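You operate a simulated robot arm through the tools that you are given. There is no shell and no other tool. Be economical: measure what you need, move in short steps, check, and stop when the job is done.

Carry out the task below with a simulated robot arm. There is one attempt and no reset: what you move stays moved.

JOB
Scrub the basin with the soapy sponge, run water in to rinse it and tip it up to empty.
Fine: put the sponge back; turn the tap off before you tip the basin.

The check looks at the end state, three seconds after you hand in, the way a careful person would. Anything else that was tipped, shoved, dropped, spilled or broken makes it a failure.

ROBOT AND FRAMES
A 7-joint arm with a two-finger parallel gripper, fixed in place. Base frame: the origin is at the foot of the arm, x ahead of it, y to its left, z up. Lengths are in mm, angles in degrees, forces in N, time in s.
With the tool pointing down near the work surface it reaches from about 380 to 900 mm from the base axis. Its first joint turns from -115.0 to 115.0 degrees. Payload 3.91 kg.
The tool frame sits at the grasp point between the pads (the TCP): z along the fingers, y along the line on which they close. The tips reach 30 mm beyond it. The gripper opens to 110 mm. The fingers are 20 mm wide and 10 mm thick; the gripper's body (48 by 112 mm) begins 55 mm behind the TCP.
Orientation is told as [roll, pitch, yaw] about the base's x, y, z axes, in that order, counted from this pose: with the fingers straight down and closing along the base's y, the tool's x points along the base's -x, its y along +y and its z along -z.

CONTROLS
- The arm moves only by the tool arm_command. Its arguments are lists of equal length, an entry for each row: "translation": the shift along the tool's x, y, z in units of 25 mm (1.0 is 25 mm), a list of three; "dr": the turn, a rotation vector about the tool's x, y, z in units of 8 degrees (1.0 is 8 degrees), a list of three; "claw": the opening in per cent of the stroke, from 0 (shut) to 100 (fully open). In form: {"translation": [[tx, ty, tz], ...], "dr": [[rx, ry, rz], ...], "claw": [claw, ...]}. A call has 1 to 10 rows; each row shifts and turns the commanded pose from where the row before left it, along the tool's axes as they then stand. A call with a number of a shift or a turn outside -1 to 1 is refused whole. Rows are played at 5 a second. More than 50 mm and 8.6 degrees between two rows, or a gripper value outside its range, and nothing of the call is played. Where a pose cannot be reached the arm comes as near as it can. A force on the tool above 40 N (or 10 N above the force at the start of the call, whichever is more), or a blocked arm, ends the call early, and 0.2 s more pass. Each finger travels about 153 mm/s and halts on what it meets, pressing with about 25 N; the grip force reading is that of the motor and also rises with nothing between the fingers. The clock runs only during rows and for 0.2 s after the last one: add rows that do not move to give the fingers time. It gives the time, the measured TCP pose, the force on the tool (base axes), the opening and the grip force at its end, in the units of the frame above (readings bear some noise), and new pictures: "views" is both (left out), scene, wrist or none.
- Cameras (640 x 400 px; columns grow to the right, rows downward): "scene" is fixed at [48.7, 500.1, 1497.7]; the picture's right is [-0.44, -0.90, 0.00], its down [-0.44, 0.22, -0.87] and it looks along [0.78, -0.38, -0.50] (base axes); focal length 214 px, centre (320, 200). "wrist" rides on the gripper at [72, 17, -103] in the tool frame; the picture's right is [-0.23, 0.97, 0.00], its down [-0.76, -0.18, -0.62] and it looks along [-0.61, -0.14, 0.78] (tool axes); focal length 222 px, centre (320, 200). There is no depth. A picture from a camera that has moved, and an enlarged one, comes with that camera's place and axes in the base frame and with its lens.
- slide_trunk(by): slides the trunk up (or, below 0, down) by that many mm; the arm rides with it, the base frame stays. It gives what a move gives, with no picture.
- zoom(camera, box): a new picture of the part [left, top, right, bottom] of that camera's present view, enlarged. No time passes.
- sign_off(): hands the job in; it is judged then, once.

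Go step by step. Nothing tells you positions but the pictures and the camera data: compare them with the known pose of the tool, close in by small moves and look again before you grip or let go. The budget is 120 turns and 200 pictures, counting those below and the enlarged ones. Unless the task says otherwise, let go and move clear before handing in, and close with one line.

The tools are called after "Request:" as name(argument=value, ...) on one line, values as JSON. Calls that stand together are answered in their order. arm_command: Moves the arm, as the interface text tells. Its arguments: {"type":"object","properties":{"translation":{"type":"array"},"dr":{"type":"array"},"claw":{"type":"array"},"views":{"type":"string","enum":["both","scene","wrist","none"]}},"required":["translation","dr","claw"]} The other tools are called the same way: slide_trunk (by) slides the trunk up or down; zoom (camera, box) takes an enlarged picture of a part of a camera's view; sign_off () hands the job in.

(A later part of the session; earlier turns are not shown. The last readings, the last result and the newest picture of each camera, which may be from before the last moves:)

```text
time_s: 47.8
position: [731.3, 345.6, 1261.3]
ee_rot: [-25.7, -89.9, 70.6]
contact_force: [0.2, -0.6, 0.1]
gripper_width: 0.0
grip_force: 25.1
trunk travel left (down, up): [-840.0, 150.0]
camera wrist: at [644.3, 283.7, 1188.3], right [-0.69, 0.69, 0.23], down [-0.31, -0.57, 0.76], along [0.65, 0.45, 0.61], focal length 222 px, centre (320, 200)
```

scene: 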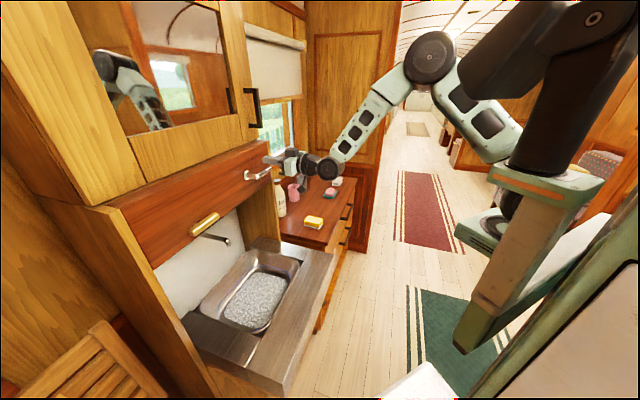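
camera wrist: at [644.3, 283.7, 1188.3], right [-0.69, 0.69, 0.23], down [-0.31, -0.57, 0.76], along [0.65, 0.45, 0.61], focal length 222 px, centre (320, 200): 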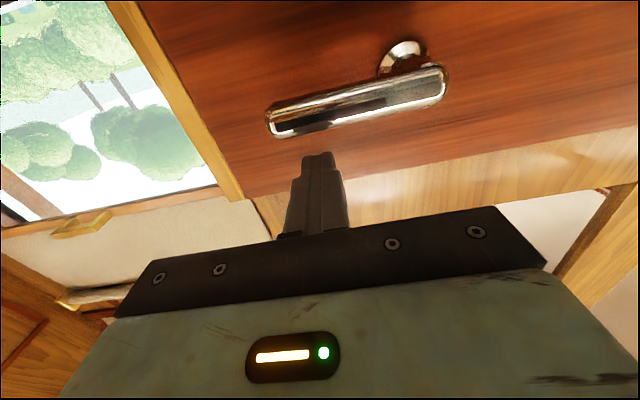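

The fingers are above the lever (their underside is at about 1251, the lever top at about 1228). I'll push down gently in small steps.

Request:
arm_command(translation=[[0.5, 0, 0], [0.4, 0, 0], [0.4, 0, 0], [0.4, 0, 0]], dr=[[0, 0, 0], [0, 0, 0], [0, 0, 0], [0, 0, 0]], claw=[0, 0, 0, 0])

```text
time_s: 48.6
position: [731.9, 347.2, 1244.6]
ee_rot: [-174.8, -88.2, -140.2]
contact_force: [-2.4, -2.7, 12.8]
gripper_width: 0.4
grip_force: 25.2
trunk travel left (down, up): [-840.0, 150.0]
stopped in row 3: the force on the tool passed its limit (the readings are from after the stop); the commanded pose is now the measured one
camera wrist: at [647.4, 287.7, 1167.9], right [-0.69, 0.68, 0.22], down [-0.33, -0.58, 0.74], along [0.64, 0.44, 0.63], focal length 222 px, centre (320, 200)
```

scene: 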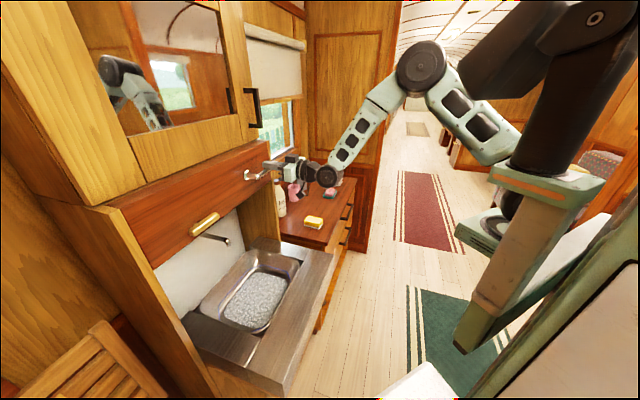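
wrist: 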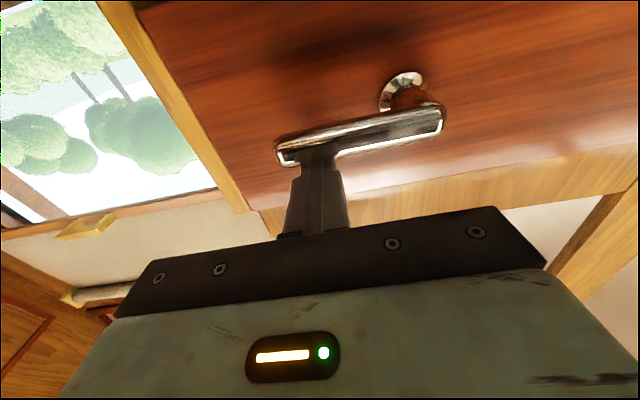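

The lever won't go down; it is at its stop. I'll retreat, go beneath it and push up instead.

Request:
arm_command(translation=[[-0.4, 0, 0], [0, 0, -1], [0, 0, -1], [0, 0, -1], [0, 0, -0.3], [1, 0, 0], [1, 0, 0], [0.8, 0, 0]], dr=[[0, 0, 0], [0, 0, 0], [0, 0, 0], [0, 0, 0], [0, 0, 0], [0, 0, 0], [0, 0, 0], [0, 0, 0]], claw=[0, 0, 0, 0, 0, 0, 0, 0])

```text
time_s: 50.4
position: [674.7, 290.3, 1178.7]
ee_rot: [-173.9, -88.6, -141.2]
contact_force: [0.1, 0.0, 1.0]
gripper_width: 0.0
grip_force: 25.3
trunk travel left (down, up): [-840.0, 150.0]
camera wrist: at [589.1, 229.9, 1103.3], right [-0.69, 0.69, 0.22], down [-0.33, -0.58, 0.75], along [0.64, 0.44, 0.63], focal length 222 px, centre (320, 200)
```

scene: 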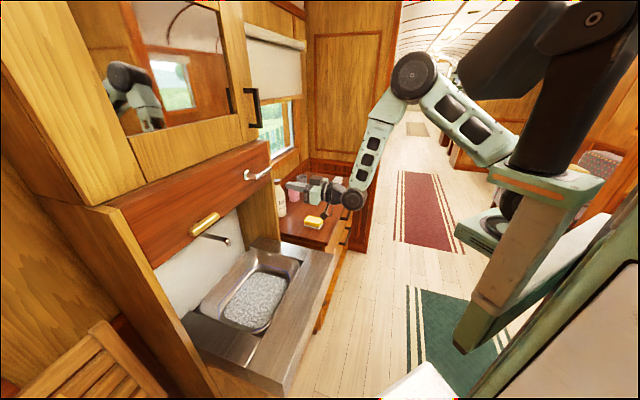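
wrist: 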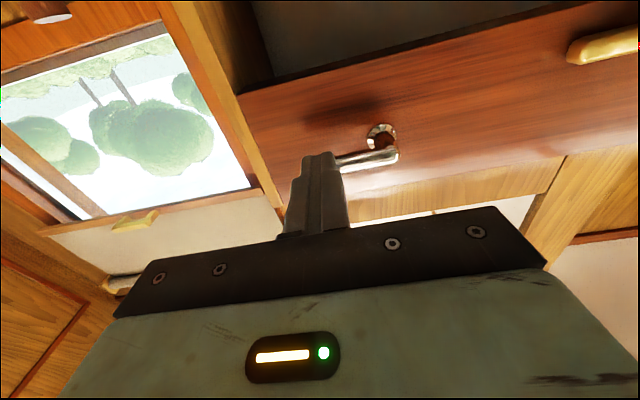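

I'm below the lever now. I'll advance under it and push up.

Request:
arm_command(translation=[[0, 0, 1], [0, 0, 1], [0, 0, 0.9], [-0.5, 0, 0], [-0.4, 0, 0], [-0.4, 0, 0], [-0.4, 0, 0], [-0.4, 0, 0]], dr=[[0, 0, 0], [0, 0, 0], [0, 0, 0], [0, 0, 0], [0, 0, 0], [0, 0, 0], [0, 0, 0], [0, 0, 0]], claw=[0, 0, 0, 0, 0, 0, 0, 0])

```text
time_s: 52.2
position: [726.8, 339.5, 1233.0]
ee_rot: [-175.3, -88.6, -139.8]
contact_force: [-0.4, -0.9, -0.1]
gripper_width: 0.0
grip_force: 24.8
trunk travel left (down, up): [-840.0, 150.0]
camera wrist: at [640.5, 279.8, 1157.9], right [-0.69, 0.69, 0.23], down [-0.33, -0.58, 0.75], along [0.64, 0.44, 0.63], focal length 222 px, centre (320, 200)
```

scene: 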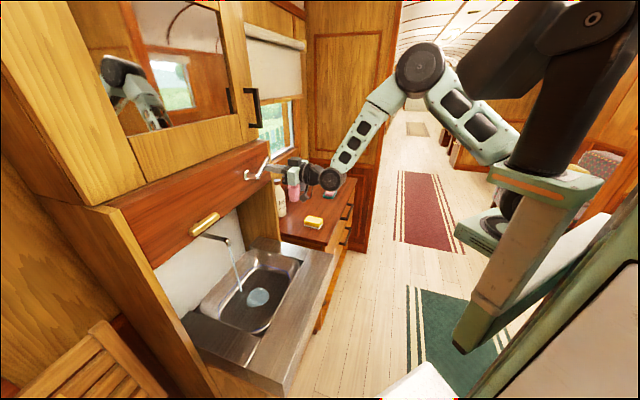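
wrist: 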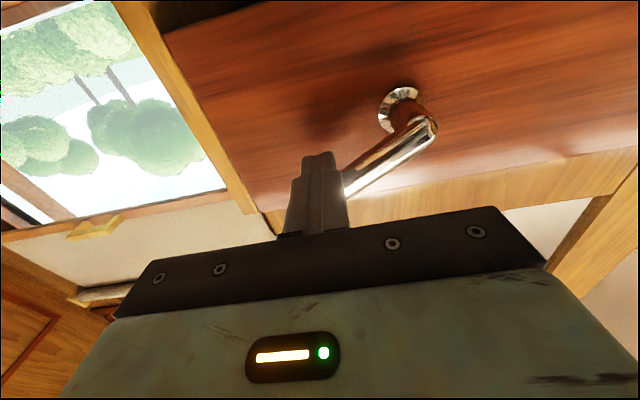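

Water is running and the suds have gone. I'll reposition above the lever, ready to shut it off, and watch the level.

Request:
arm_command(translation=[[0.1, 0, -1], [0, 0, -1], [0, 0, -1], [-1, 0, 0], [-1, 0, 0], [-0.9, 0, 0]], dr=[[0, 0, 0], [0, 0, 0], [0, 0, 0], [0, 0, 0], [0, 0, 0], [0, 0, 0]], claw=[0, 0, 0, 0, 0, 0])

Request:
zoom(camera="scene", box=[170, 150, 340, 350])

```text
time_s: 53.6
position: [671.6, 287.3, 1301.5]
ee_rot: [-175.1, -88.6, -139.9]
contact_force: [0.8, 0.4, -0.8]
gripper_width: 0.1
grip_force: 24.8
trunk travel left (down, up): [-840.0, 150.0]
camera wrist: at [585.5, 226.5, 1225.2], right [-0.69, 0.69, 0.23], down [-0.33, -0.58, 0.75], along [0.64, 0.44, 0.63], focal length 222 px, centre (320, 200)
```

scene: 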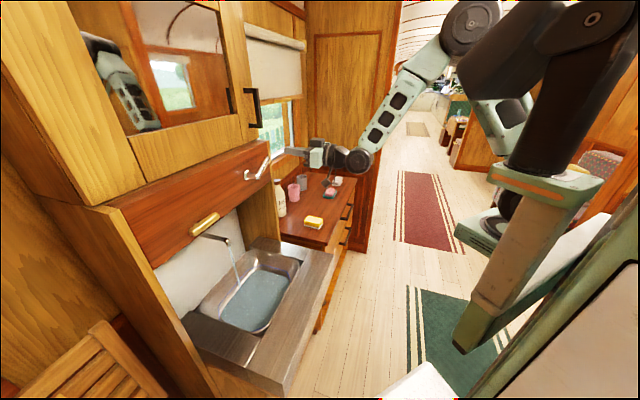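
wrist: 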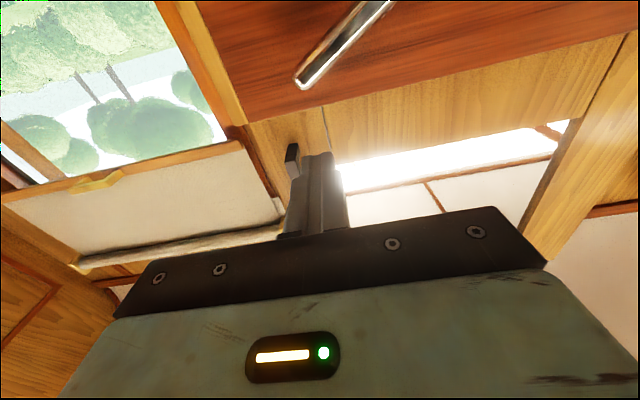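

```text
2.00 times, centred on (255, 250) of scene
camera zoom: at [48.7, 500.1, 1497.7], right [-0.44, -0.9, 0.0], down [-0.44, 0.22, -0.87], along [0.78, -0.38, -0.5], focal length 429 px, centre (450, 100)
```

zoom: 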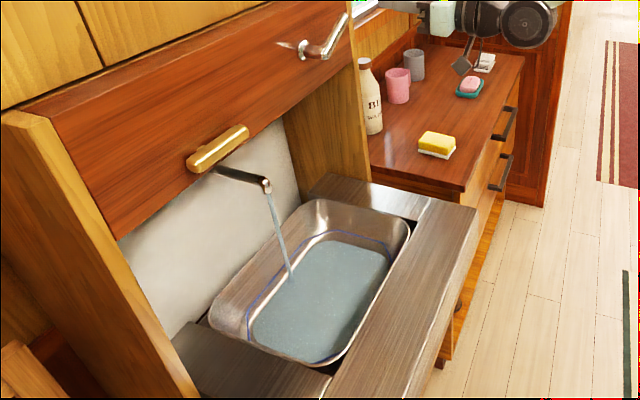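

The level is rising quickly towards the blue line. I'll move over the lever and press it down to shut off.

Request:
arm_command(translation=[[0, 0.28, 1], [0, 0.28, 1], [0, 0, 1], [0.8, 0, 0], [0.6, 0, 0], [0.4, 0, 0], [0.4, 0, 0], [0.3, 0, 0]], dr=[[0, 0, 0], [0, 0, 0], [0, 0, 0], [0, 0, 0], [0, 0, 0], [0, 0, 0], [0, 0, 0], [0, 0, 0]], claw=[0, 0, 0, 0, 0, 0, 0, 0])

Request:
zoom(camera="scene", box=[170, 150, 340, 350])

```text
time_s: 55.4
position: [714.4, 350.0, 1244.1]
ee_rot: [-174.2, -88.3, -140.7]
contact_force: [0.7, -1.2, 8.6]
gripper_width: 0.0
grip_force: 24.8
trunk travel left (down, up): [-840.0, 150.0]
camera wrist: at [630.7, 290.5, 1168.0], right [-0.69, 0.69, 0.22], down [-0.33, -0.58, 0.74], along [0.64, 0.44, 0.63], focal length 222 px, centre (320, 200)
```

scene: 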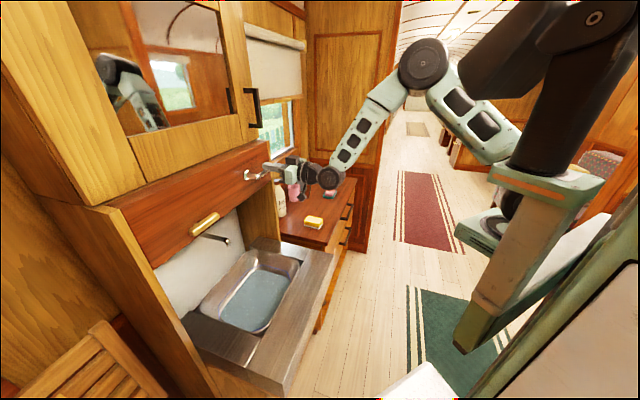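
wrist: 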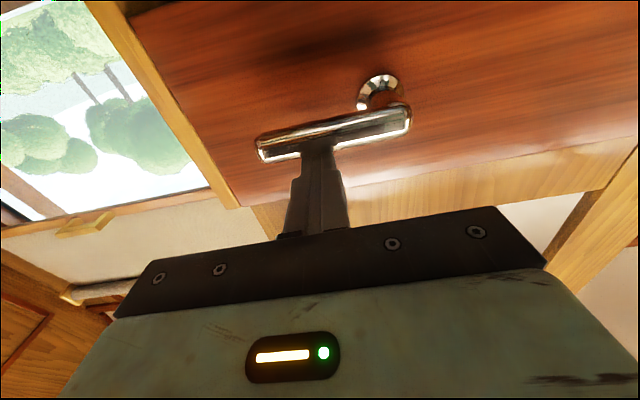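

```text
2.00 times, centred on (255, 250) of scene
camera zoom: at [48.7, 500.1, 1497.7], right [-0.44, -0.9, 0.0], down [-0.44, 0.22, -0.87], along [0.78, -0.38, -0.5], focal length 429 px, centre (450, 100)
```

zoom: 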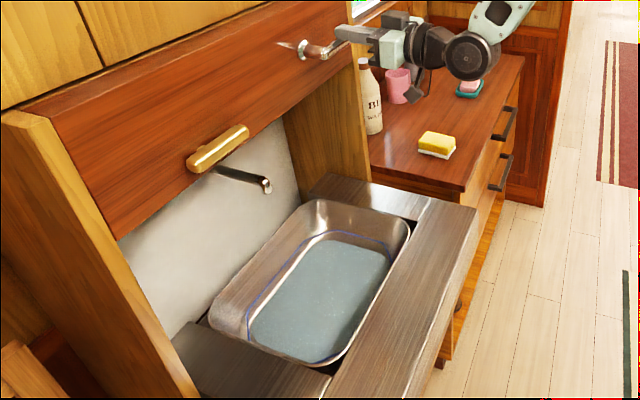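

The tap is off. I'll check the water level against the blue line.

Request:
zoom(camera="scene", box=[190, 230, 310, 340])

```text
3.64 times, centred on (250, 285) of scene
camera zoom: at [48.7, 500.1, 1497.7], right [-0.44, -0.9, 0.0], down [-0.44, 0.22, -0.87], along [0.78, -0.38, -0.5], focal length 780 px, centre (574, -109)
```

zoom: 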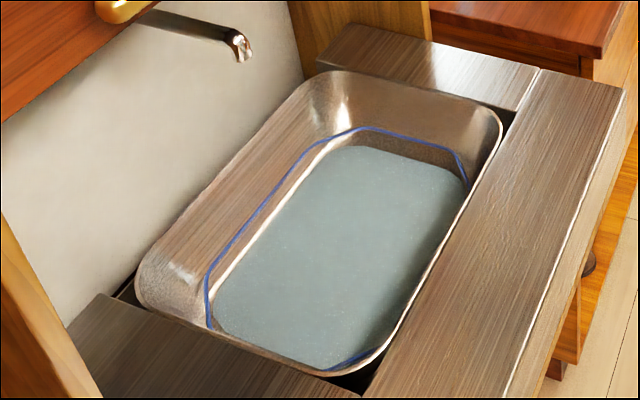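

The water is still below the blue fill line, so I'll repeat the tap cycle once to bring it up to the mark.

Request:
arm_command(translation=[[-0.3, 0, 0], [0, 0, -1], [0, 0, -1], [0, 0, -1], [0.9, 0, -0.1], [0.9, 0, 0], [0.9, 0, 0], [0.2, 0, 0]], dr=[[0, 0, 0], [0, 0, 0], [0, 0, 0], [0, 0, 0], [0, 0, 0], [0, 0, 0], [0, 0, 0], [0, 0, 0]], claw=[0, 0, 0, 0, 0, 0, 0, 0], views="wrist")

```text
time_s: 57.2
position: [661.9, 296.8, 1174.7]
ee_rot: [-175.0, -88.6, -140.1]
contact_force: [-0.4, -0.2, 0.1]
gripper_width: 0.0
grip_force: 25.1
trunk travel left (down, up): [-840.0, 150.0]
camera wrist: at [576.8, 236.5, 1097.9], right [-0.69, 0.69, 0.23], down [-0.33, -0.58, 0.75], along [0.64, 0.44, 0.63], focal length 222 px, centre (320, 200)
```

wrist: 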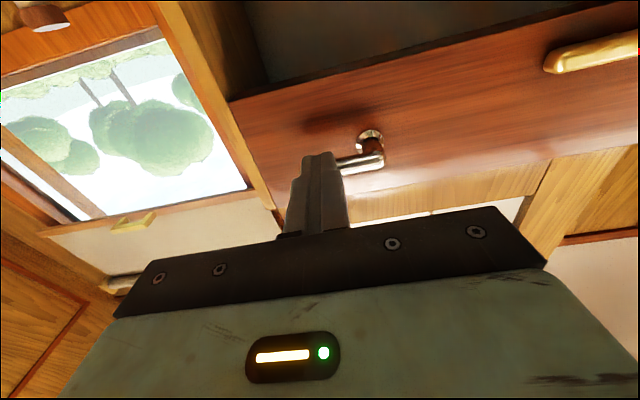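

Same motion again: under the lever and up.

Request:
arm_command(translation=[[0, 0, 1], [0, 0, 1], [0, 0, 0.9], [-0.7, 0, 0], [-0.5, 0, 0], [-0.4, 0, 0], [-0.4, 0, 0]], dr=[[0, 0, 0], [0, 0, 0], [0, 0, 0], [0, 0, 0], [0, 0, 0], [0, 0, 0], [0, 0, 0]], claw=[0, 0, 0, 0, 0, 0, 0], views="scene")

Request:
zoom(camera="scene", box=[190, 150, 330, 340])

```text
time_s: 58.8
position: [711.6, 347.7, 1226.6]
ee_rot: [-174.8, -88.7, -140.4]
contact_force: [0.4, -0.2, -0.3]
gripper_width: 0.0
grip_force: 24.8
trunk travel left (down, up): [-840.0, 150.0]
```

scene: 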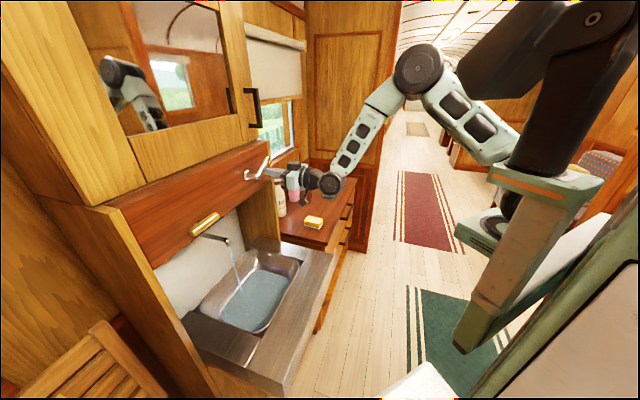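

```text
2.11 times, centred on (260, 245) of scene
camera zoom: at [48.7, 500.1, 1497.7], right [-0.44, -0.9, 0.0], down [-0.44, 0.22, -0.87], along [0.78, -0.38, -0.5], focal length 452 px, centre (446, 105)
```

zoom: 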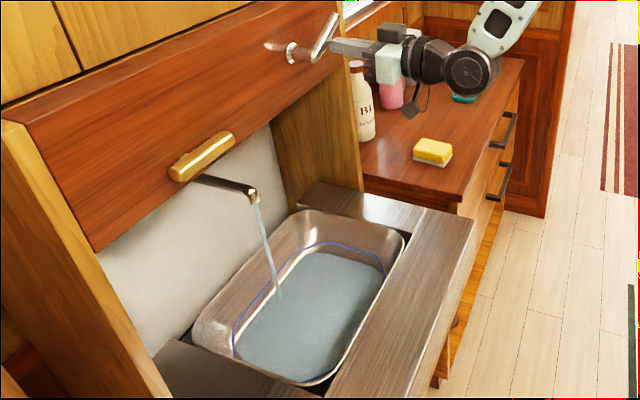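

Water is running again. I'll back out and go above the lever.

Request:
arm_command(translation=[[0.1, 0, -1], [0, 0, -1], [0, 0, -1], [-1, 0, 0], [-1, 0, 0], [-1, 0, 0], [-0.5, 0, 0]], dr=[[0, 0, 0], [0, 0, 0], [0, 0, 0], [0, 0, 0], [0, 0, 0], [0, 0, 0], [0, 0, 0]], claw=[0, 0, 0, 0, 0, 0, 0])

Request:
zoom(camera="scene", box=[190, 150, 330, 340])

```text
time_s: 60.4
position: [657.2, 293.2, 1308.5]
ee_rot: [-175.3, -88.7, -139.7]
contact_force: [0.0, -1.1, 0.4]
gripper_width: 0.0
grip_force: 24.9
trunk travel left (down, up): [-840.0, 150.0]
camera wrist: at [572.5, 233.7, 1233.0], right [-0.69, 0.69, 0.23], down [-0.33, -0.58, 0.75], along [0.64, 0.44, 0.63], focal length 222 px, centre (320, 200)
```

scene: 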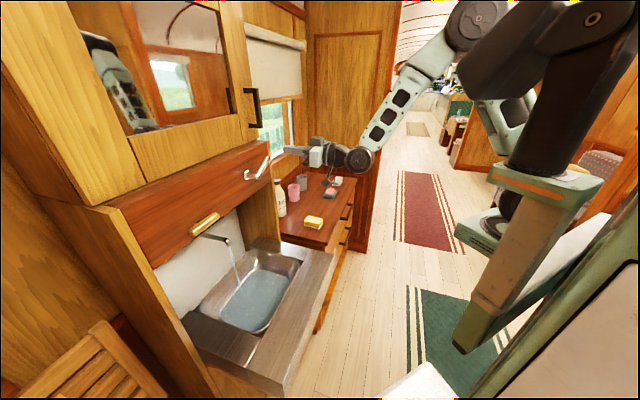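
wrist: 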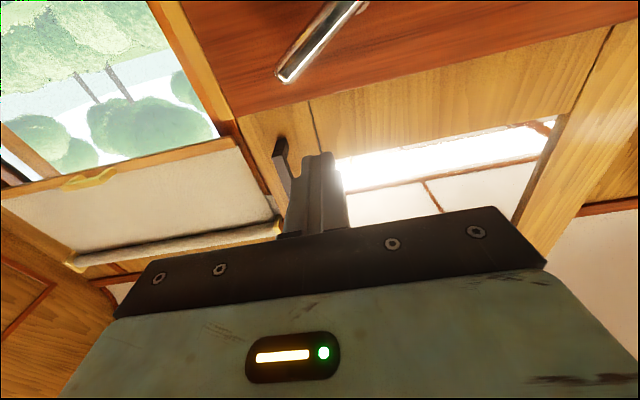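

```text
2.11 times, centred on (260, 245) of scene
camera zoom: at [48.7, 500.1, 1497.7], right [-0.44, -0.9, 0.0], down [-0.44, 0.22, -0.87], along [0.78, -0.38, -0.5], focal length 452 px, centre (446, 105)
```

zoom: 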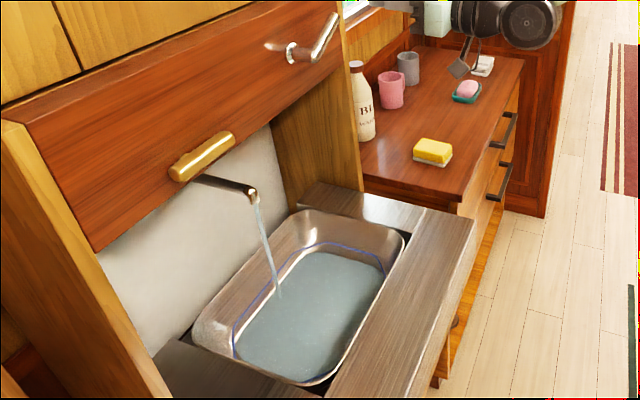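

The level is rising slowly. I'll move over the lever and wait 2 s, then check.

Request:
arm_command(translation=[[0, 0, 1], [0, 0, 1], [0, 0, 1], [0, 0, 0], [0, 0, 0], [0, 0, 0], [0, 0, 0], [0, 0, 0], [0, 0, 0]], dr=[[0, 0, 0], [0, 0, 0], [0, 0, 0], [0, 0, 0], [0, 0, 0], [0, 0, 0], [0, 0, 0], [0, 0, 0], [0, 0, 0]], claw=[0, 0, 0, 0, 0, 0, 0, 0, 0], views="none")

Request:
zoom(camera="scene", box=[190, 230, 310, 340])

```text
time_s: 62.4
position: [710.8, 346.3, 1311.5]
ee_rot: [-174.6, -88.5, -140.4]
contact_force: [-0.6, 0.3, -0.2]
gripper_width: 0.0
grip_force: 25.2
trunk travel left (down, up): [-840.0, 150.0]
```

```text
3.64 times, centred on (250, 285) of scene
camera zoom: at [48.7, 500.1, 1497.7], right [-0.44, -0.9, 0.0], down [-0.44, 0.22, -0.87], along [0.78, -0.38, -0.5], focal length 780 px, centre (574, -109)
```

zoom: 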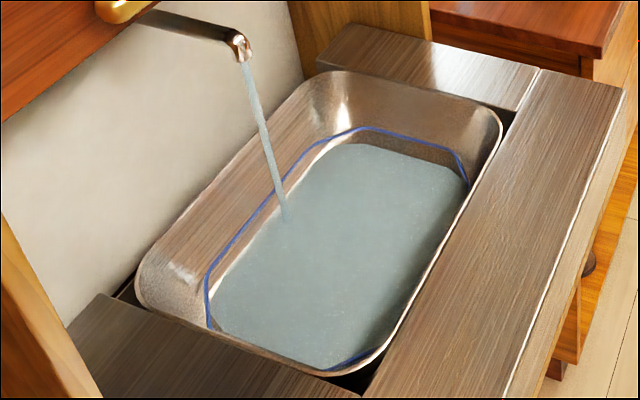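

It's rising slowly and will need around ten more seconds. I'll wait.

Request:
arm_command(translation=[[0, 0, 0], [0, 0, 0], [0, 0, 0], [0, 0, 0], [0, 0, 0], [0, 0, 0], [0, 0, 0], [0, 0, 0], [0, 0, 0], [0, 0, 0]], dr=[[0, 0, 0], [0, 0, 0], [0, 0, 0], [0, 0, 0], [0, 0, 0], [0, 0, 0], [0, 0, 0], [0, 0, 0], [0, 0, 0], [0, 0, 0]], claw=[0, 0, 0, 0, 0, 0, 0, 0, 0, 0], views="none")

Request:
arm_command(translation=[[0, 0, 0], [0, 0, 0], [0, 0, 0], [0, 0, 0], [0, 0, 0], [0, 0, 0], [0, 0, 0], [0, 0, 0], [0, 0, 0], [0, 0, 0]], dr=[[0, 0, 0], [0, 0, 0], [0, 0, 0], [0, 0, 0], [0, 0, 0], [0, 0, 0], [0, 0, 0], [0, 0, 0], [0, 0, 0], [0, 0, 0]], claw=[0, 0, 0, 0, 0, 0, 0, 0, 0, 0], views="none")

Request:
zoom(camera="scene", box=[190, 230, 310, 340])

```text
time_s: 64.6
position: [709.0, 346.4, 1309.1]
ee_rot: [-174.6, -88.6, -140.4]
contact_force: [0.9, 0.3, -0.5]
gripper_width: 0.0
grip_force: 24.8
trunk travel left (down, up): [-840.0, 150.0]
```

```text
time_s: 66.8
position: [708.5, 346.1, 1311.7]
ee_rot: [-174.8, -88.6, -140.4]
contact_force: [1.1, -0.4, -0.1]
gripper_width: 0.0
grip_force: 25.2
trunk travel left (down, up): [-840.0, 150.0]
```

```text
3.64 times, centred on (250, 285) of scene
camera zoom: at [48.7, 500.1, 1497.7], right [-0.44, -0.9, 0.0], down [-0.44, 0.22, -0.87], along [0.78, -0.38, -0.5], focal length 780 px, centre (574, -109)
```

zoom: 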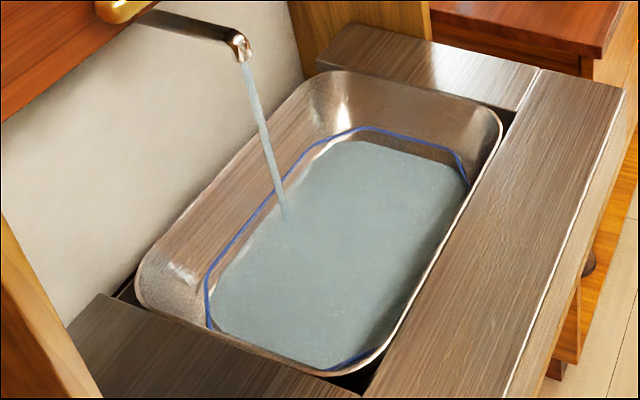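

I'll wait about 9 s more and check again.

Request:
arm_command(translation=[[0, 0, 0], [0, 0, 0], [0, 0, 0], [0, 0, 0], [0, 0, 0], [0, 0, 0], [0, 0, 0], [0, 0, 0], [0, 0, 0], [0, 0, 0]], dr=[[0, 0, 0], [0, 0, 0], [0, 0, 0], [0, 0, 0], [0, 0, 0], [0, 0, 0], [0, 0, 0], [0, 0, 0], [0, 0, 0], [0, 0, 0]], claw=[0, 0, 0, 0, 0, 0, 0, 0, 0, 0], views="none")

Request:
arm_command(translation=[[0, 0, 0], [0, 0, 0], [0, 0, 0], [0, 0, 0], [0, 0, 0], [0, 0, 0], [0, 0, 0], [0, 0, 0], [0, 0, 0], [0, 0, 0]], dr=[[0, 0, 0], [0, 0, 0], [0, 0, 0], [0, 0, 0], [0, 0, 0], [0, 0, 0], [0, 0, 0], [0, 0, 0], [0, 0, 0], [0, 0, 0]], claw=[0, 0, 0, 0, 0, 0, 0, 0, 0, 0], views="none")

Request:
arm_command(translation=[[0, 0, 0], [0, 0, 0], [0, 0, 0], [0, 0, 0], [0, 0, 0], [0, 0, 0], [0, 0, 0], [0, 0, 0], [0, 0, 0], [0, 0, 0]], dr=[[0, 0, 0], [0, 0, 0], [0, 0, 0], [0, 0, 0], [0, 0, 0], [0, 0, 0], [0, 0, 0], [0, 0, 0], [0, 0, 0], [0, 0, 0]], claw=[0, 0, 0, 0, 0, 0, 0, 0, 0, 0], views="none")

Request:
arm_command(translation=[[0, 0, 0], [0, 0, 0], [0, 0, 0], [0, 0, 0], [0, 0, 0], [0, 0, 0], [0, 0, 0], [0, 0, 0], [0, 0, 0], [0, 0, 0]], dr=[[0, 0, 0], [0, 0, 0], [0, 0, 0], [0, 0, 0], [0, 0, 0], [0, 0, 0], [0, 0, 0], [0, 0, 0], [0, 0, 0], [0, 0, 0]], claw=[0, 0, 0, 0, 0, 0, 0, 0, 0, 0], views="none")

Request:
zoom(camera="scene", box=[190, 230, 310, 340])

```text
time_s: 69.0
position: [709.3, 345.5, 1311.4]
ee_rot: [-174.6, -88.6, -140.3]
contact_force: [-0.2, 0.1, -1.4]
gripper_width: 0.0
grip_force: 25.0
trunk travel left (down, up): [-840.0, 150.0]
```

```text
time_s: 71.2
position: [710.4, 345.9, 1310.5]
ee_rot: [-174.8, -88.5, -140.4]
contact_force: [0.9, -0.3, -0.4]
gripper_width: 0.1
grip_force: 25.0
trunk travel left (down, up): [-840.0, 150.0]
```

```text
time_s: 73.4
position: [709.3, 346.8, 1310.6]
ee_rot: [-174.6, -88.6, -140.3]
contact_force: [0.4, 0.1, 1.1]
gripper_width: 0.2
grip_force: 25.2
trunk travel left (down, up): [-840.0, 150.0]
```

```text
time_s: 75.6
position: [711.1, 345.6, 1310.5]
ee_rot: [-174.6, -88.5, -140.3]
contact_force: [0.0, -0.5, -0.1]
gripper_width: 0.1
grip_force: 25.0
trunk travel left (down, up): [-840.0, 150.0]
```

```text
3.64 times, centred on (250, 285) of scene
camera zoom: at [48.7, 500.1, 1497.7], right [-0.44, -0.9, 0.0], down [-0.44, 0.22, -0.87], along [0.78, -0.38, -0.5], focal length 780 px, centre (574, -109)
```

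zoom: 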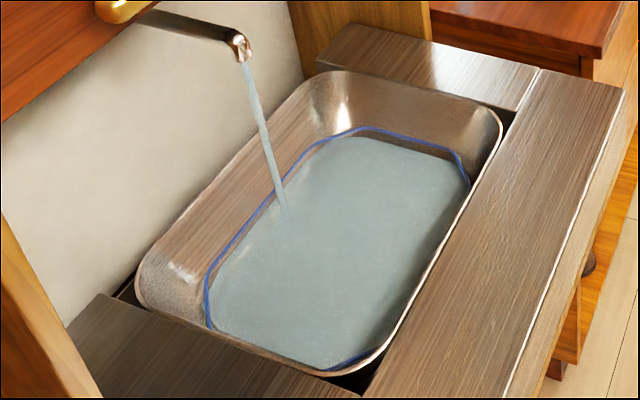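

The water is close to the line. I'll wait roughly another 9 s.

Request:
arm_command(translation=[[0, 0, 0], [0, 0, 0], [0, 0, 0], [0, 0, 0], [0, 0, 0], [0, 0, 0], [0, 0, 0], [0, 0, 0], [0, 0, 0], [0, 0, 0]], dr=[[0, 0, 0], [0, 0, 0], [0, 0, 0], [0, 0, 0], [0, 0, 0], [0, 0, 0], [0, 0, 0], [0, 0, 0], [0, 0, 0], [0, 0, 0]], claw=[0, 0, 0, 0, 0, 0, 0, 0, 0, 0], views="none")

Request:
arm_command(translation=[[0, 0, 0], [0, 0, 0], [0, 0, 0], [0, 0, 0], [0, 0, 0], [0, 0, 0], [0, 0, 0], [0, 0, 0], [0, 0, 0], [0, 0, 0]], dr=[[0, 0, 0], [0, 0, 0], [0, 0, 0], [0, 0, 0], [0, 0, 0], [0, 0, 0], [0, 0, 0], [0, 0, 0], [0, 0, 0], [0, 0, 0]], claw=[0, 0, 0, 0, 0, 0, 0, 0, 0, 0], views="none")

Request:
arm_command(translation=[[0, 0, 0], [0, 0, 0], [0, 0, 0], [0, 0, 0], [0, 0, 0], [0, 0, 0], [0, 0, 0], [0, 0, 0], [0, 0, 0], [0, 0, 0]], dr=[[0, 0, 0], [0, 0, 0], [0, 0, 0], [0, 0, 0], [0, 0, 0], [0, 0, 0], [0, 0, 0], [0, 0, 0], [0, 0, 0], [0, 0, 0]], claw=[0, 0, 0, 0, 0, 0, 0, 0, 0, 0], views="none")

Request:
arm_command(translation=[[0, 0, 0], [0, 0, 0], [0, 0, 0], [0, 0, 0], [0, 0, 0], [0, 0, 0], [0, 0, 0], [0, 0, 0], [0, 0, 0], [0, 0, 0]], dr=[[0, 0, 0], [0, 0, 0], [0, 0, 0], [0, 0, 0], [0, 0, 0], [0, 0, 0], [0, 0, 0], [0, 0, 0], [0, 0, 0], [0, 0, 0]], claw=[0, 0, 0, 0, 0, 0, 0, 0, 0, 0], views="none")

Request:
zoom(camera="scene", box=[190, 230, 310, 340])

```text
time_s: 77.8
position: [710.2, 345.6, 1309.9]
ee_rot: [-174.6, -88.6, -140.4]
contact_force: [-0.3, -0.5, -0.1]
gripper_width: 0.2
grip_force: 25.2
trunk travel left (down, up): [-840.0, 150.0]
```

```text
time_s: 80.0
position: [710.0, 346.6, 1310.5]
ee_rot: [-174.6, -88.6, -140.3]
contact_force: [-0.4, 0.3, -0.2]
gripper_width: 0.2
grip_force: 24.6
trunk travel left (down, up): [-840.0, 150.0]
```

```text
time_s: 82.2
position: [709.1, 347.0, 1310.6]
ee_rot: [-174.5, -88.5, -140.3]
contact_force: [-0.2, 0.2, 0.2]
gripper_width: 0.2
grip_force: 25.4
trunk travel left (down, up): [-840.0, 150.0]
```

```text
time_s: 84.4
position: [709.8, 346.8, 1311.1]
ee_rot: [-174.7, -88.6, -140.4]
contact_force: [-0.2, -0.1, -0.1]
gripper_width: 0.0
grip_force: 25.1
trunk travel left (down, up): [-840.0, 150.0]
```

```text
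3.64 times, centred on (250, 285) of scene
camera zoom: at [48.7, 500.1, 1497.7], right [-0.44, -0.9, 0.0], down [-0.44, 0.22, -0.87], along [0.78, -0.38, -0.5], focal length 780 px, centre (574, -109)
```

zoom: 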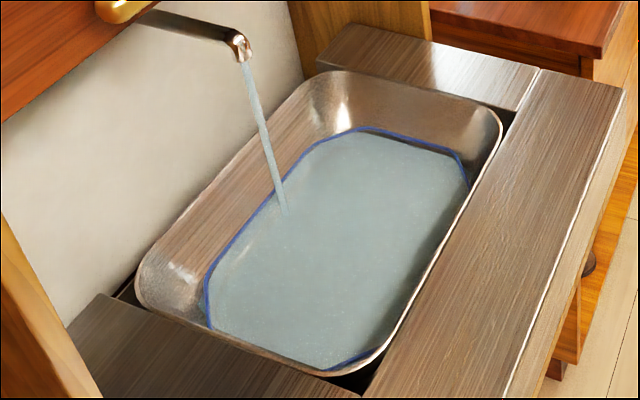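

The water is touching the line. After a short wait I'll press the lever shut.

Request:
arm_command(translation=[[0, 0, 0], [0, 0, 0], [0, 0, 0], [0, 0, 0], [0.8, 0, 0], [0.7, 0, 0], [0.5, 0, 0], [0.4, 0, 0], [0.3, 0, 0], [0.1, 0, 0]], dr=[[0, 0, 0], [0, 0, 0], [0, 0, 0], [0, 0, 0], [0, 0, 0], [0, 0, 0], [0, 0, 0], [0, 0, 0], [0, 0, 0], [0, 0, 0]], claw=[0, 0, 0, 0, 0, 0, 0, 0, 0, 0])

Request:
zoom(camera="scene", box=[190, 150, 330, 340])

```text
time_s: 86.6
position: [713.0, 347.2, 1243.2]
ee_rot: [-174.2, -88.1, -140.8]
contact_force: [-1.7, -3.5, 17.2]
gripper_width: 0.0
grip_force: 25.4
trunk travel left (down, up): [-840.0, 150.0]
camera wrist: at [627.9, 287.5, 1167.4], right [-0.69, 0.68, 0.22], down [-0.33, -0.58, 0.74], along [0.64, 0.44, 0.63], focal length 222 px, centre (320, 200)
```

scene: 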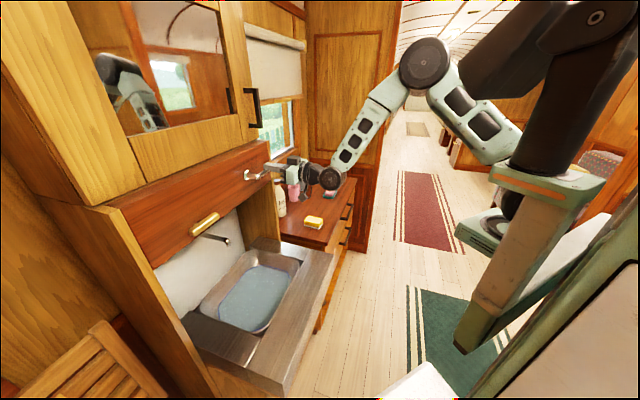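
wrist: 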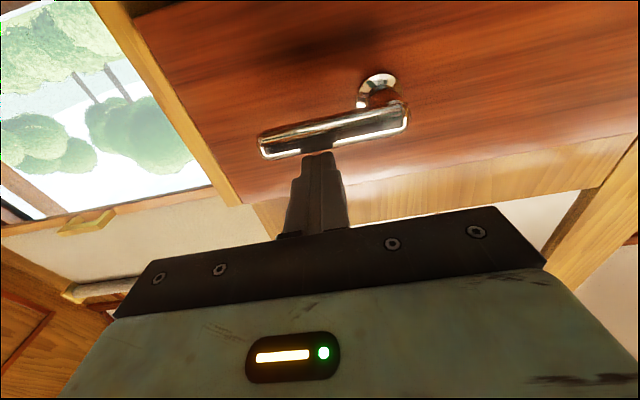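

```text
2.11 times, centred on (260, 245) of scene
camera zoom: at [48.7, 500.1, 1497.7], right [-0.44, -0.9, 0.0], down [-0.44, 0.22, -0.87], along [0.78, -0.38, -0.5], focal length 452 px, centre (446, 105)
```

zoom: 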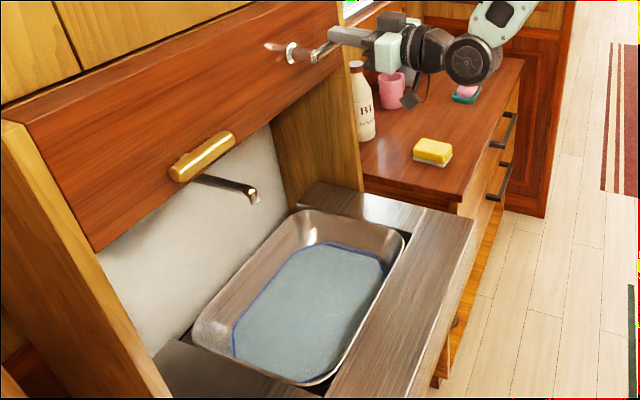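

The tap is off with water at the line. Next I need to see how the basin tips, so I'll retreat and inspect the brass handle and the basin's front rim.

Request:
arm_command(translation=[[-0.3, 0, 0], [0, 0, -1], [0, 0, -1], [0, 0, -1], [0, 1, -1], [0, 1, -1], [0.5, 1, -1], [0.5, 1, 0], [0.5, 1, 0], [0.5, 1, 0]], dr=[[0, 0, 0], [0, 0, 0], [0, 0, 0], [0, 0, 0], [0, 0, 0], [0, 0, 0], [0, 0, 0], [0, 0, 0], [0, 0, 0], [0, 0, 0]], claw=[0, 0, 0, 0, 0, 0, 0, 0, 0, 0])

```text
time_s: 88.8
position: [499.6, 345.6, 1192.2]
ee_rot: [-174.6, -88.7, -140.6]
contact_force: [0.1, 0.6, -0.5]
gripper_width: 0.0
grip_force: 24.9
trunk travel left (down, up): [-840.0, 150.0]
camera wrist: at [415.0, 285.3, 1117.7], right [-0.69, 0.69, 0.22], down [-0.33, -0.58, 0.75], along [0.64, 0.44, 0.63], focal length 222 px, centre (320, 200)
```

scene: 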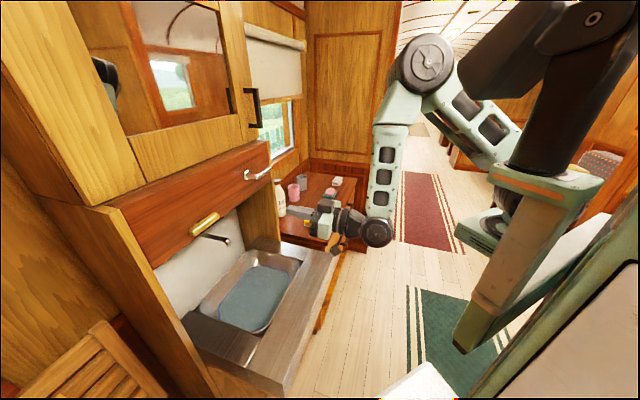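
wrist: 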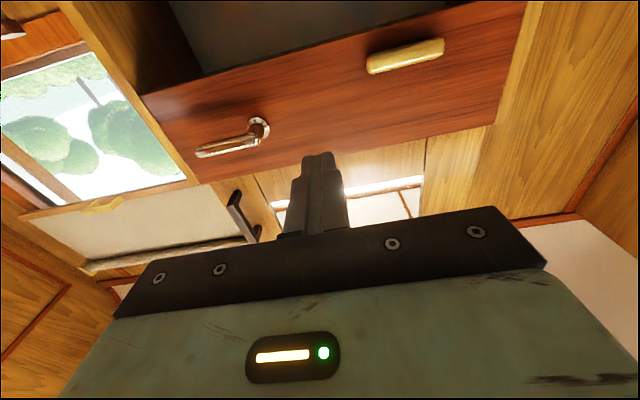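

Request:
zoom(camera="wrist", box=[330, 10, 490, 110])

Request:
arm_command(translation=[[0, 0, 0], [0, 0, 0], [0, 0, 0], [0, 0, 0], [0, 0, 0], [0, 0, 0], [0, 0, 0]], dr=[[0, 1, 0], [0, 1, 0], [0, 1, 0], [0, 1, 0], [0, 1, 0], [0, 1, 0], [0, 1, 0]], claw=[0, 0, 0, 0, 0, 0, 0], views="wrist")

```text
4.00 times, centred on (410, 60) of wrist
camera zoom: at [415.0, 285.3, 1117.7], right [-0.69, 0.69, 0.22], down [-0.33, -0.58, 0.75], along [0.64, 0.44, 0.63], focal length 888 px, centre (-40, 760)
```

zoom: 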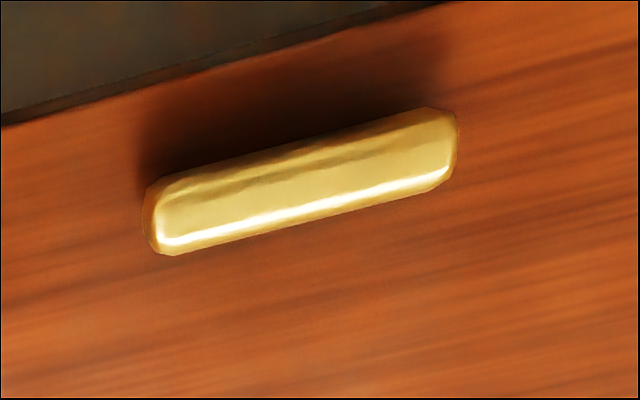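

```text
time_s: 90.4
position: [500.7, 348.0, 1194.8]
ee_rot: [-0.1, -35.6, 45.1]
contact_force: [-0.8, -0.3, -0.1]
gripper_width: 0.0
grip_force: 25.5
trunk travel left (down, up): [-840.0, 150.0]
camera wrist: at [402.7, 275.2, 1235.9], right [-0.56, 0.82, 0.13], down [0.31, 0.06, 0.95], along [0.77, 0.57, -0.28], focal length 222 px, centre (320, 200)
```

wrist: 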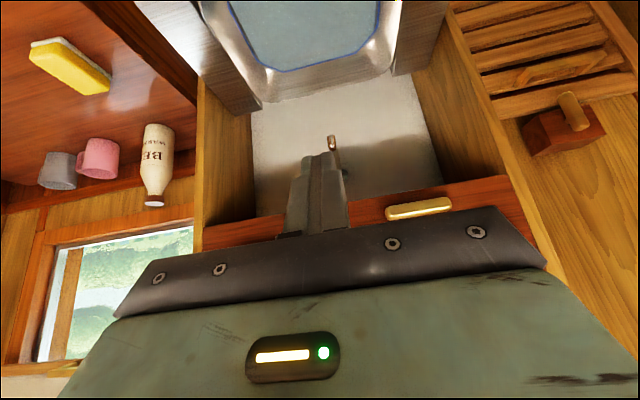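

Request:
arm_command(translation=[[0, 0, 0], [0, 0, 0], [0, 0, 0], [0, 0, 0], [0, 0, 0]], dr=[[0, 1, 0], [0, 1, 0], [0, 1, 0], [0, 1, 0], [0, 0.45, 0]], claw=[0, 0, 0, 0, 0], views="none")

Request:
slide_trunk(by=-180)

Request:
arm_command(translation=[[0, 0, 0]], dr=[[0, 0, 0]], claw=[0])

Request:
zoom(camera="wrist", box=[120, 20, 520, 270])

```text
time_s: 91.6
position: [500.8, 347.9, 1194.5]
ee_rot: [-0.1, 0.4, 44.9]
contact_force: [0.3, 0.3, -0.3]
gripper_width: 0.1
grip_force: 24.9
trunk travel left (down, up): [-840.0, 150.0]
```

```text
time_s: 93.6
position: [500.8, 347.6, 1014.8]
ee_rot: [-0.1, 0.3, 45.1]
contact_force: [0.4, -1.0, 0.3]
gripper_width: 0.1
grip_force: 24.9
trunk travel left (down, up): [-660.0, 330.0]
```

```text
time_s: 94.0
position: [500.6, 347.7, 1013.3]
ee_rot: [-0.1, 0.2, 45.0]
contact_force: [-0.1, 0.2, 0.1]
gripper_width: 0.0
grip_force: 25.1
trunk travel left (down, up): [-660.0, 330.0]
camera wrist: at [436.6, 308.3, 1116.8], right [-0.53, 0.85, 0.0], down [0.67, 0.41, 0.62], along [0.53, 0.33, -0.78], focal length 222 px, centre (320, 200)
```

scene: 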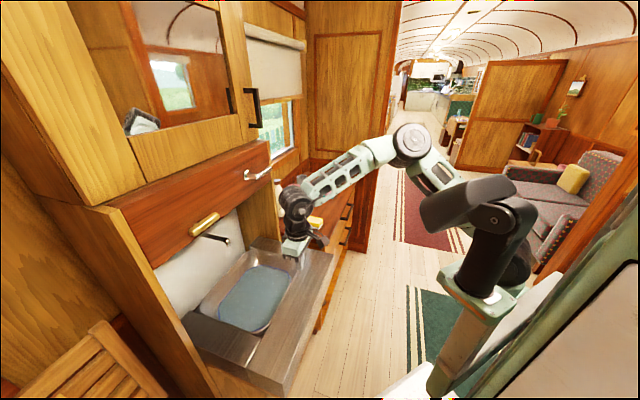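
wrist: 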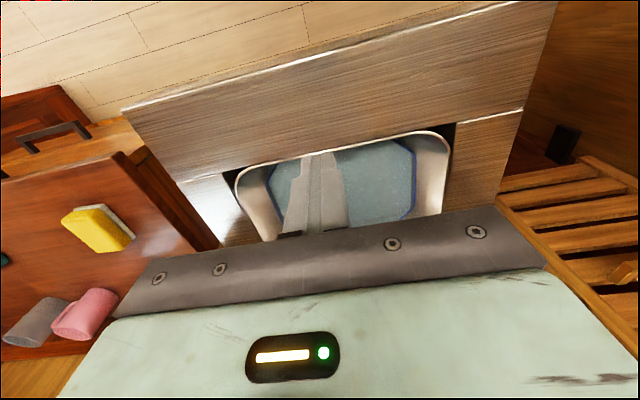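

```text
1.60 times, centred on (320, 145) of wrist
camera zoom: at [436.6, 308.3, 1116.8], right [-0.53, 0.85, 0.0], down [0.67, 0.41, 0.62], along [0.53, 0.33, -0.78], focal length 355 px, centre (320, 288)
```

zoom: 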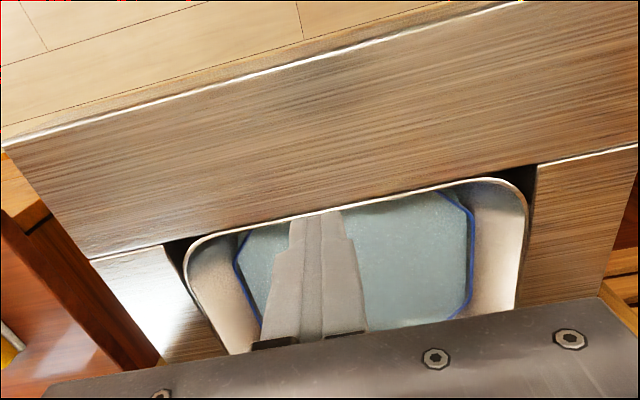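

The front rim lies close against the front slab, with openings only at the corners. I'll get a lower, closer oblique look at it.

Request:
arm_command(translation=[[0, 0, 0.7], [0, 0, 0.7], [0, 0, 0.7], [0, 0, 0.7], [0, 0, 0.4], [0.3, -1, 0], [0, -1, 0], [0, -1, 0], [0, 0, 0]], dr=[[0, -1, 0], [0, -1, 0], [0, -1, 0], [0, -1, 0], [0, 0, 0], [0, 0, 0], [0, 0, 0], [0, 0, 0], [0, 0, 0]], claw=[0, 0, 0, 0, 0, 0, 0, 0, 0], views="wrist")

Request:
zoom(camera="wrist", box=[320, 0, 640, 200])

```text
time_s: 96.0
position: [561.9, 303.1, 934.1]
ee_rot: [-0.1, -31.8, 45.1]
contact_force: [-0.4, -0.3, 0.1]
gripper_width: 0.1
grip_force: 25.4
trunk travel left (down, up): [-660.0, 330.0]
camera wrist: at [466.3, 232.6, 983.0], right [-0.55, 0.83, 0.12], down [0.35, 0.1, 0.93], along [0.76, 0.55, -0.34], focal length 222 px, centre (320, 200)
```

wrist: 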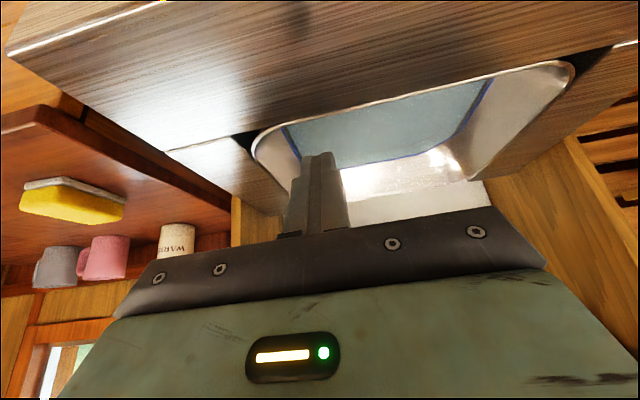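

```text
2.00 times, centred on (480, 100) of wrist
camera zoom: at [466.3, 232.6, 983.0], right [-0.55, 0.83, 0.12], down [0.35, 0.1, 0.93], along [0.76, 0.55, -0.34], focal length 444 px, centre (0, 400)
```

zoom: 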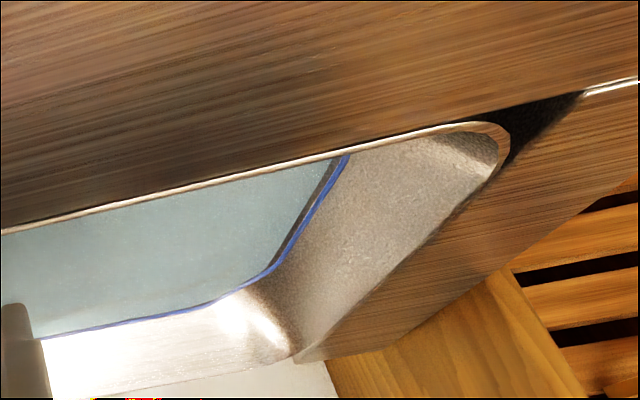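

The brass bar is at u≈0, z≈1176, on a single stem. It mirrors the tap lever about the basin's centre, so it's probably the tipping control. I'll raise the hand to it, level the tool and roll it so the fingers close vertically around the bar.

Request:
slide_trunk(by=240)

Request:
arm_command(translation=[[0, 0.8, 0], [0, 0.8, 0], [0, 0.8, 0], [0, 0.8, 0], [0, 0.8, 0], [0, 0.8, 0], [0, 0.8, 0], [0, 0.8, 0], [0, 0.8, 0]], dr=[[0, -1, 0], [0, -1, 0], [0, -1, 0], [0, -1, 0], [0, -1, 0], [0, -1, 0], [0, -1, 0], [0, -0.27, 0], [0, 0, 0]], claw=[50, 50, 50, 50, 50, 50, 50, 50, 50], views="none")

Request:
arm_command(translation=[[0, 0, 0], [0, 0, 0], [0, 0, 0], [0, 0, 0], [0, 0, 0], [0, 0, 0], [0, 0, 0], [0, 0, 0], [0, 0, 0], [0, 0, 0]], dr=[[0, 0, -1], [0, 0, -1], [0, 0, -1], [0, 0, -1], [0, 0, -1], [0, 0, -1], [0, 0, -1], [0, 0, -1], [0, 0, -1], [0, 0, -1]], claw=[50, 50, 50, 50, 50, 50, 50, 50, 50, 50])

```text
time_s: 98.5
position: [562.1, 303.4, 1173.9]
ee_rot: [-0.1, -31.9, 45.0]
contact_force: [-0.5, -0.2, 0.3]
gripper_width: 0.2
grip_force: 25.6
trunk travel left (down, up): [-900.0, 90.0]
```

```text
time_s: 100.5
position: [434.8, 429.7, 1174.4]
ee_rot: [-96.2, -89.9, 141.2]
contact_force: [-0.4, 1.0, 1.6]
gripper_width: 54.9
grip_force: 0.0
trunk travel left (down, up): [-900.0, 90.0]
```

```text
time_s: 102.7
position: [433.8, 430.4, 1172.9]
ee_rot: [-90.0, -9.8, 134.9]
contact_force: [-0.3, 0.3, 0.3]
gripper_width: 55.0
grip_force: 0.0
trunk travel left (down, up): [-900.0, 90.0]
camera wrist: at [408.5, 308.8, 1143.9], right [-0.28, 0.27, -0.92], down [-0.95, 0.07, 0.3], along [0.15, 0.96, 0.24], focal length 222 px, centre (320, 200)
```

scene: 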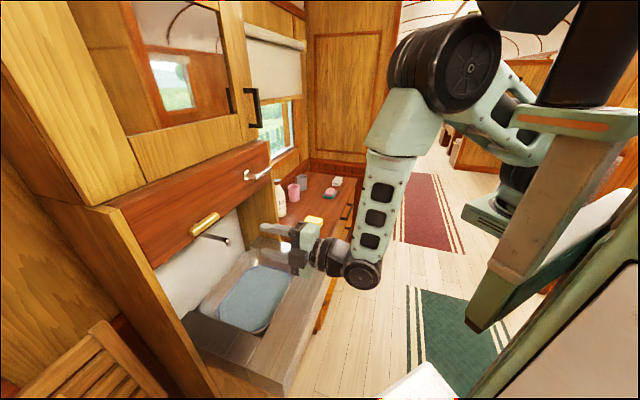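
wrist: 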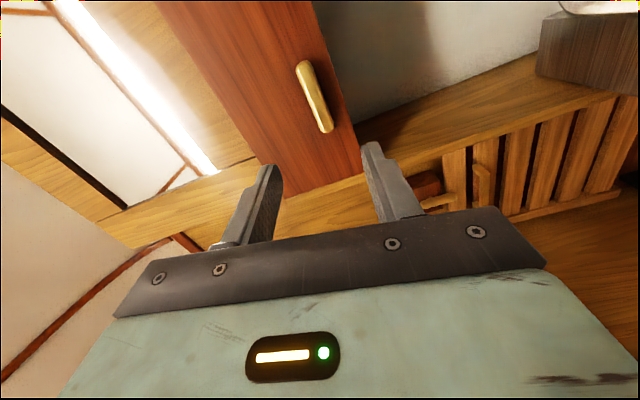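

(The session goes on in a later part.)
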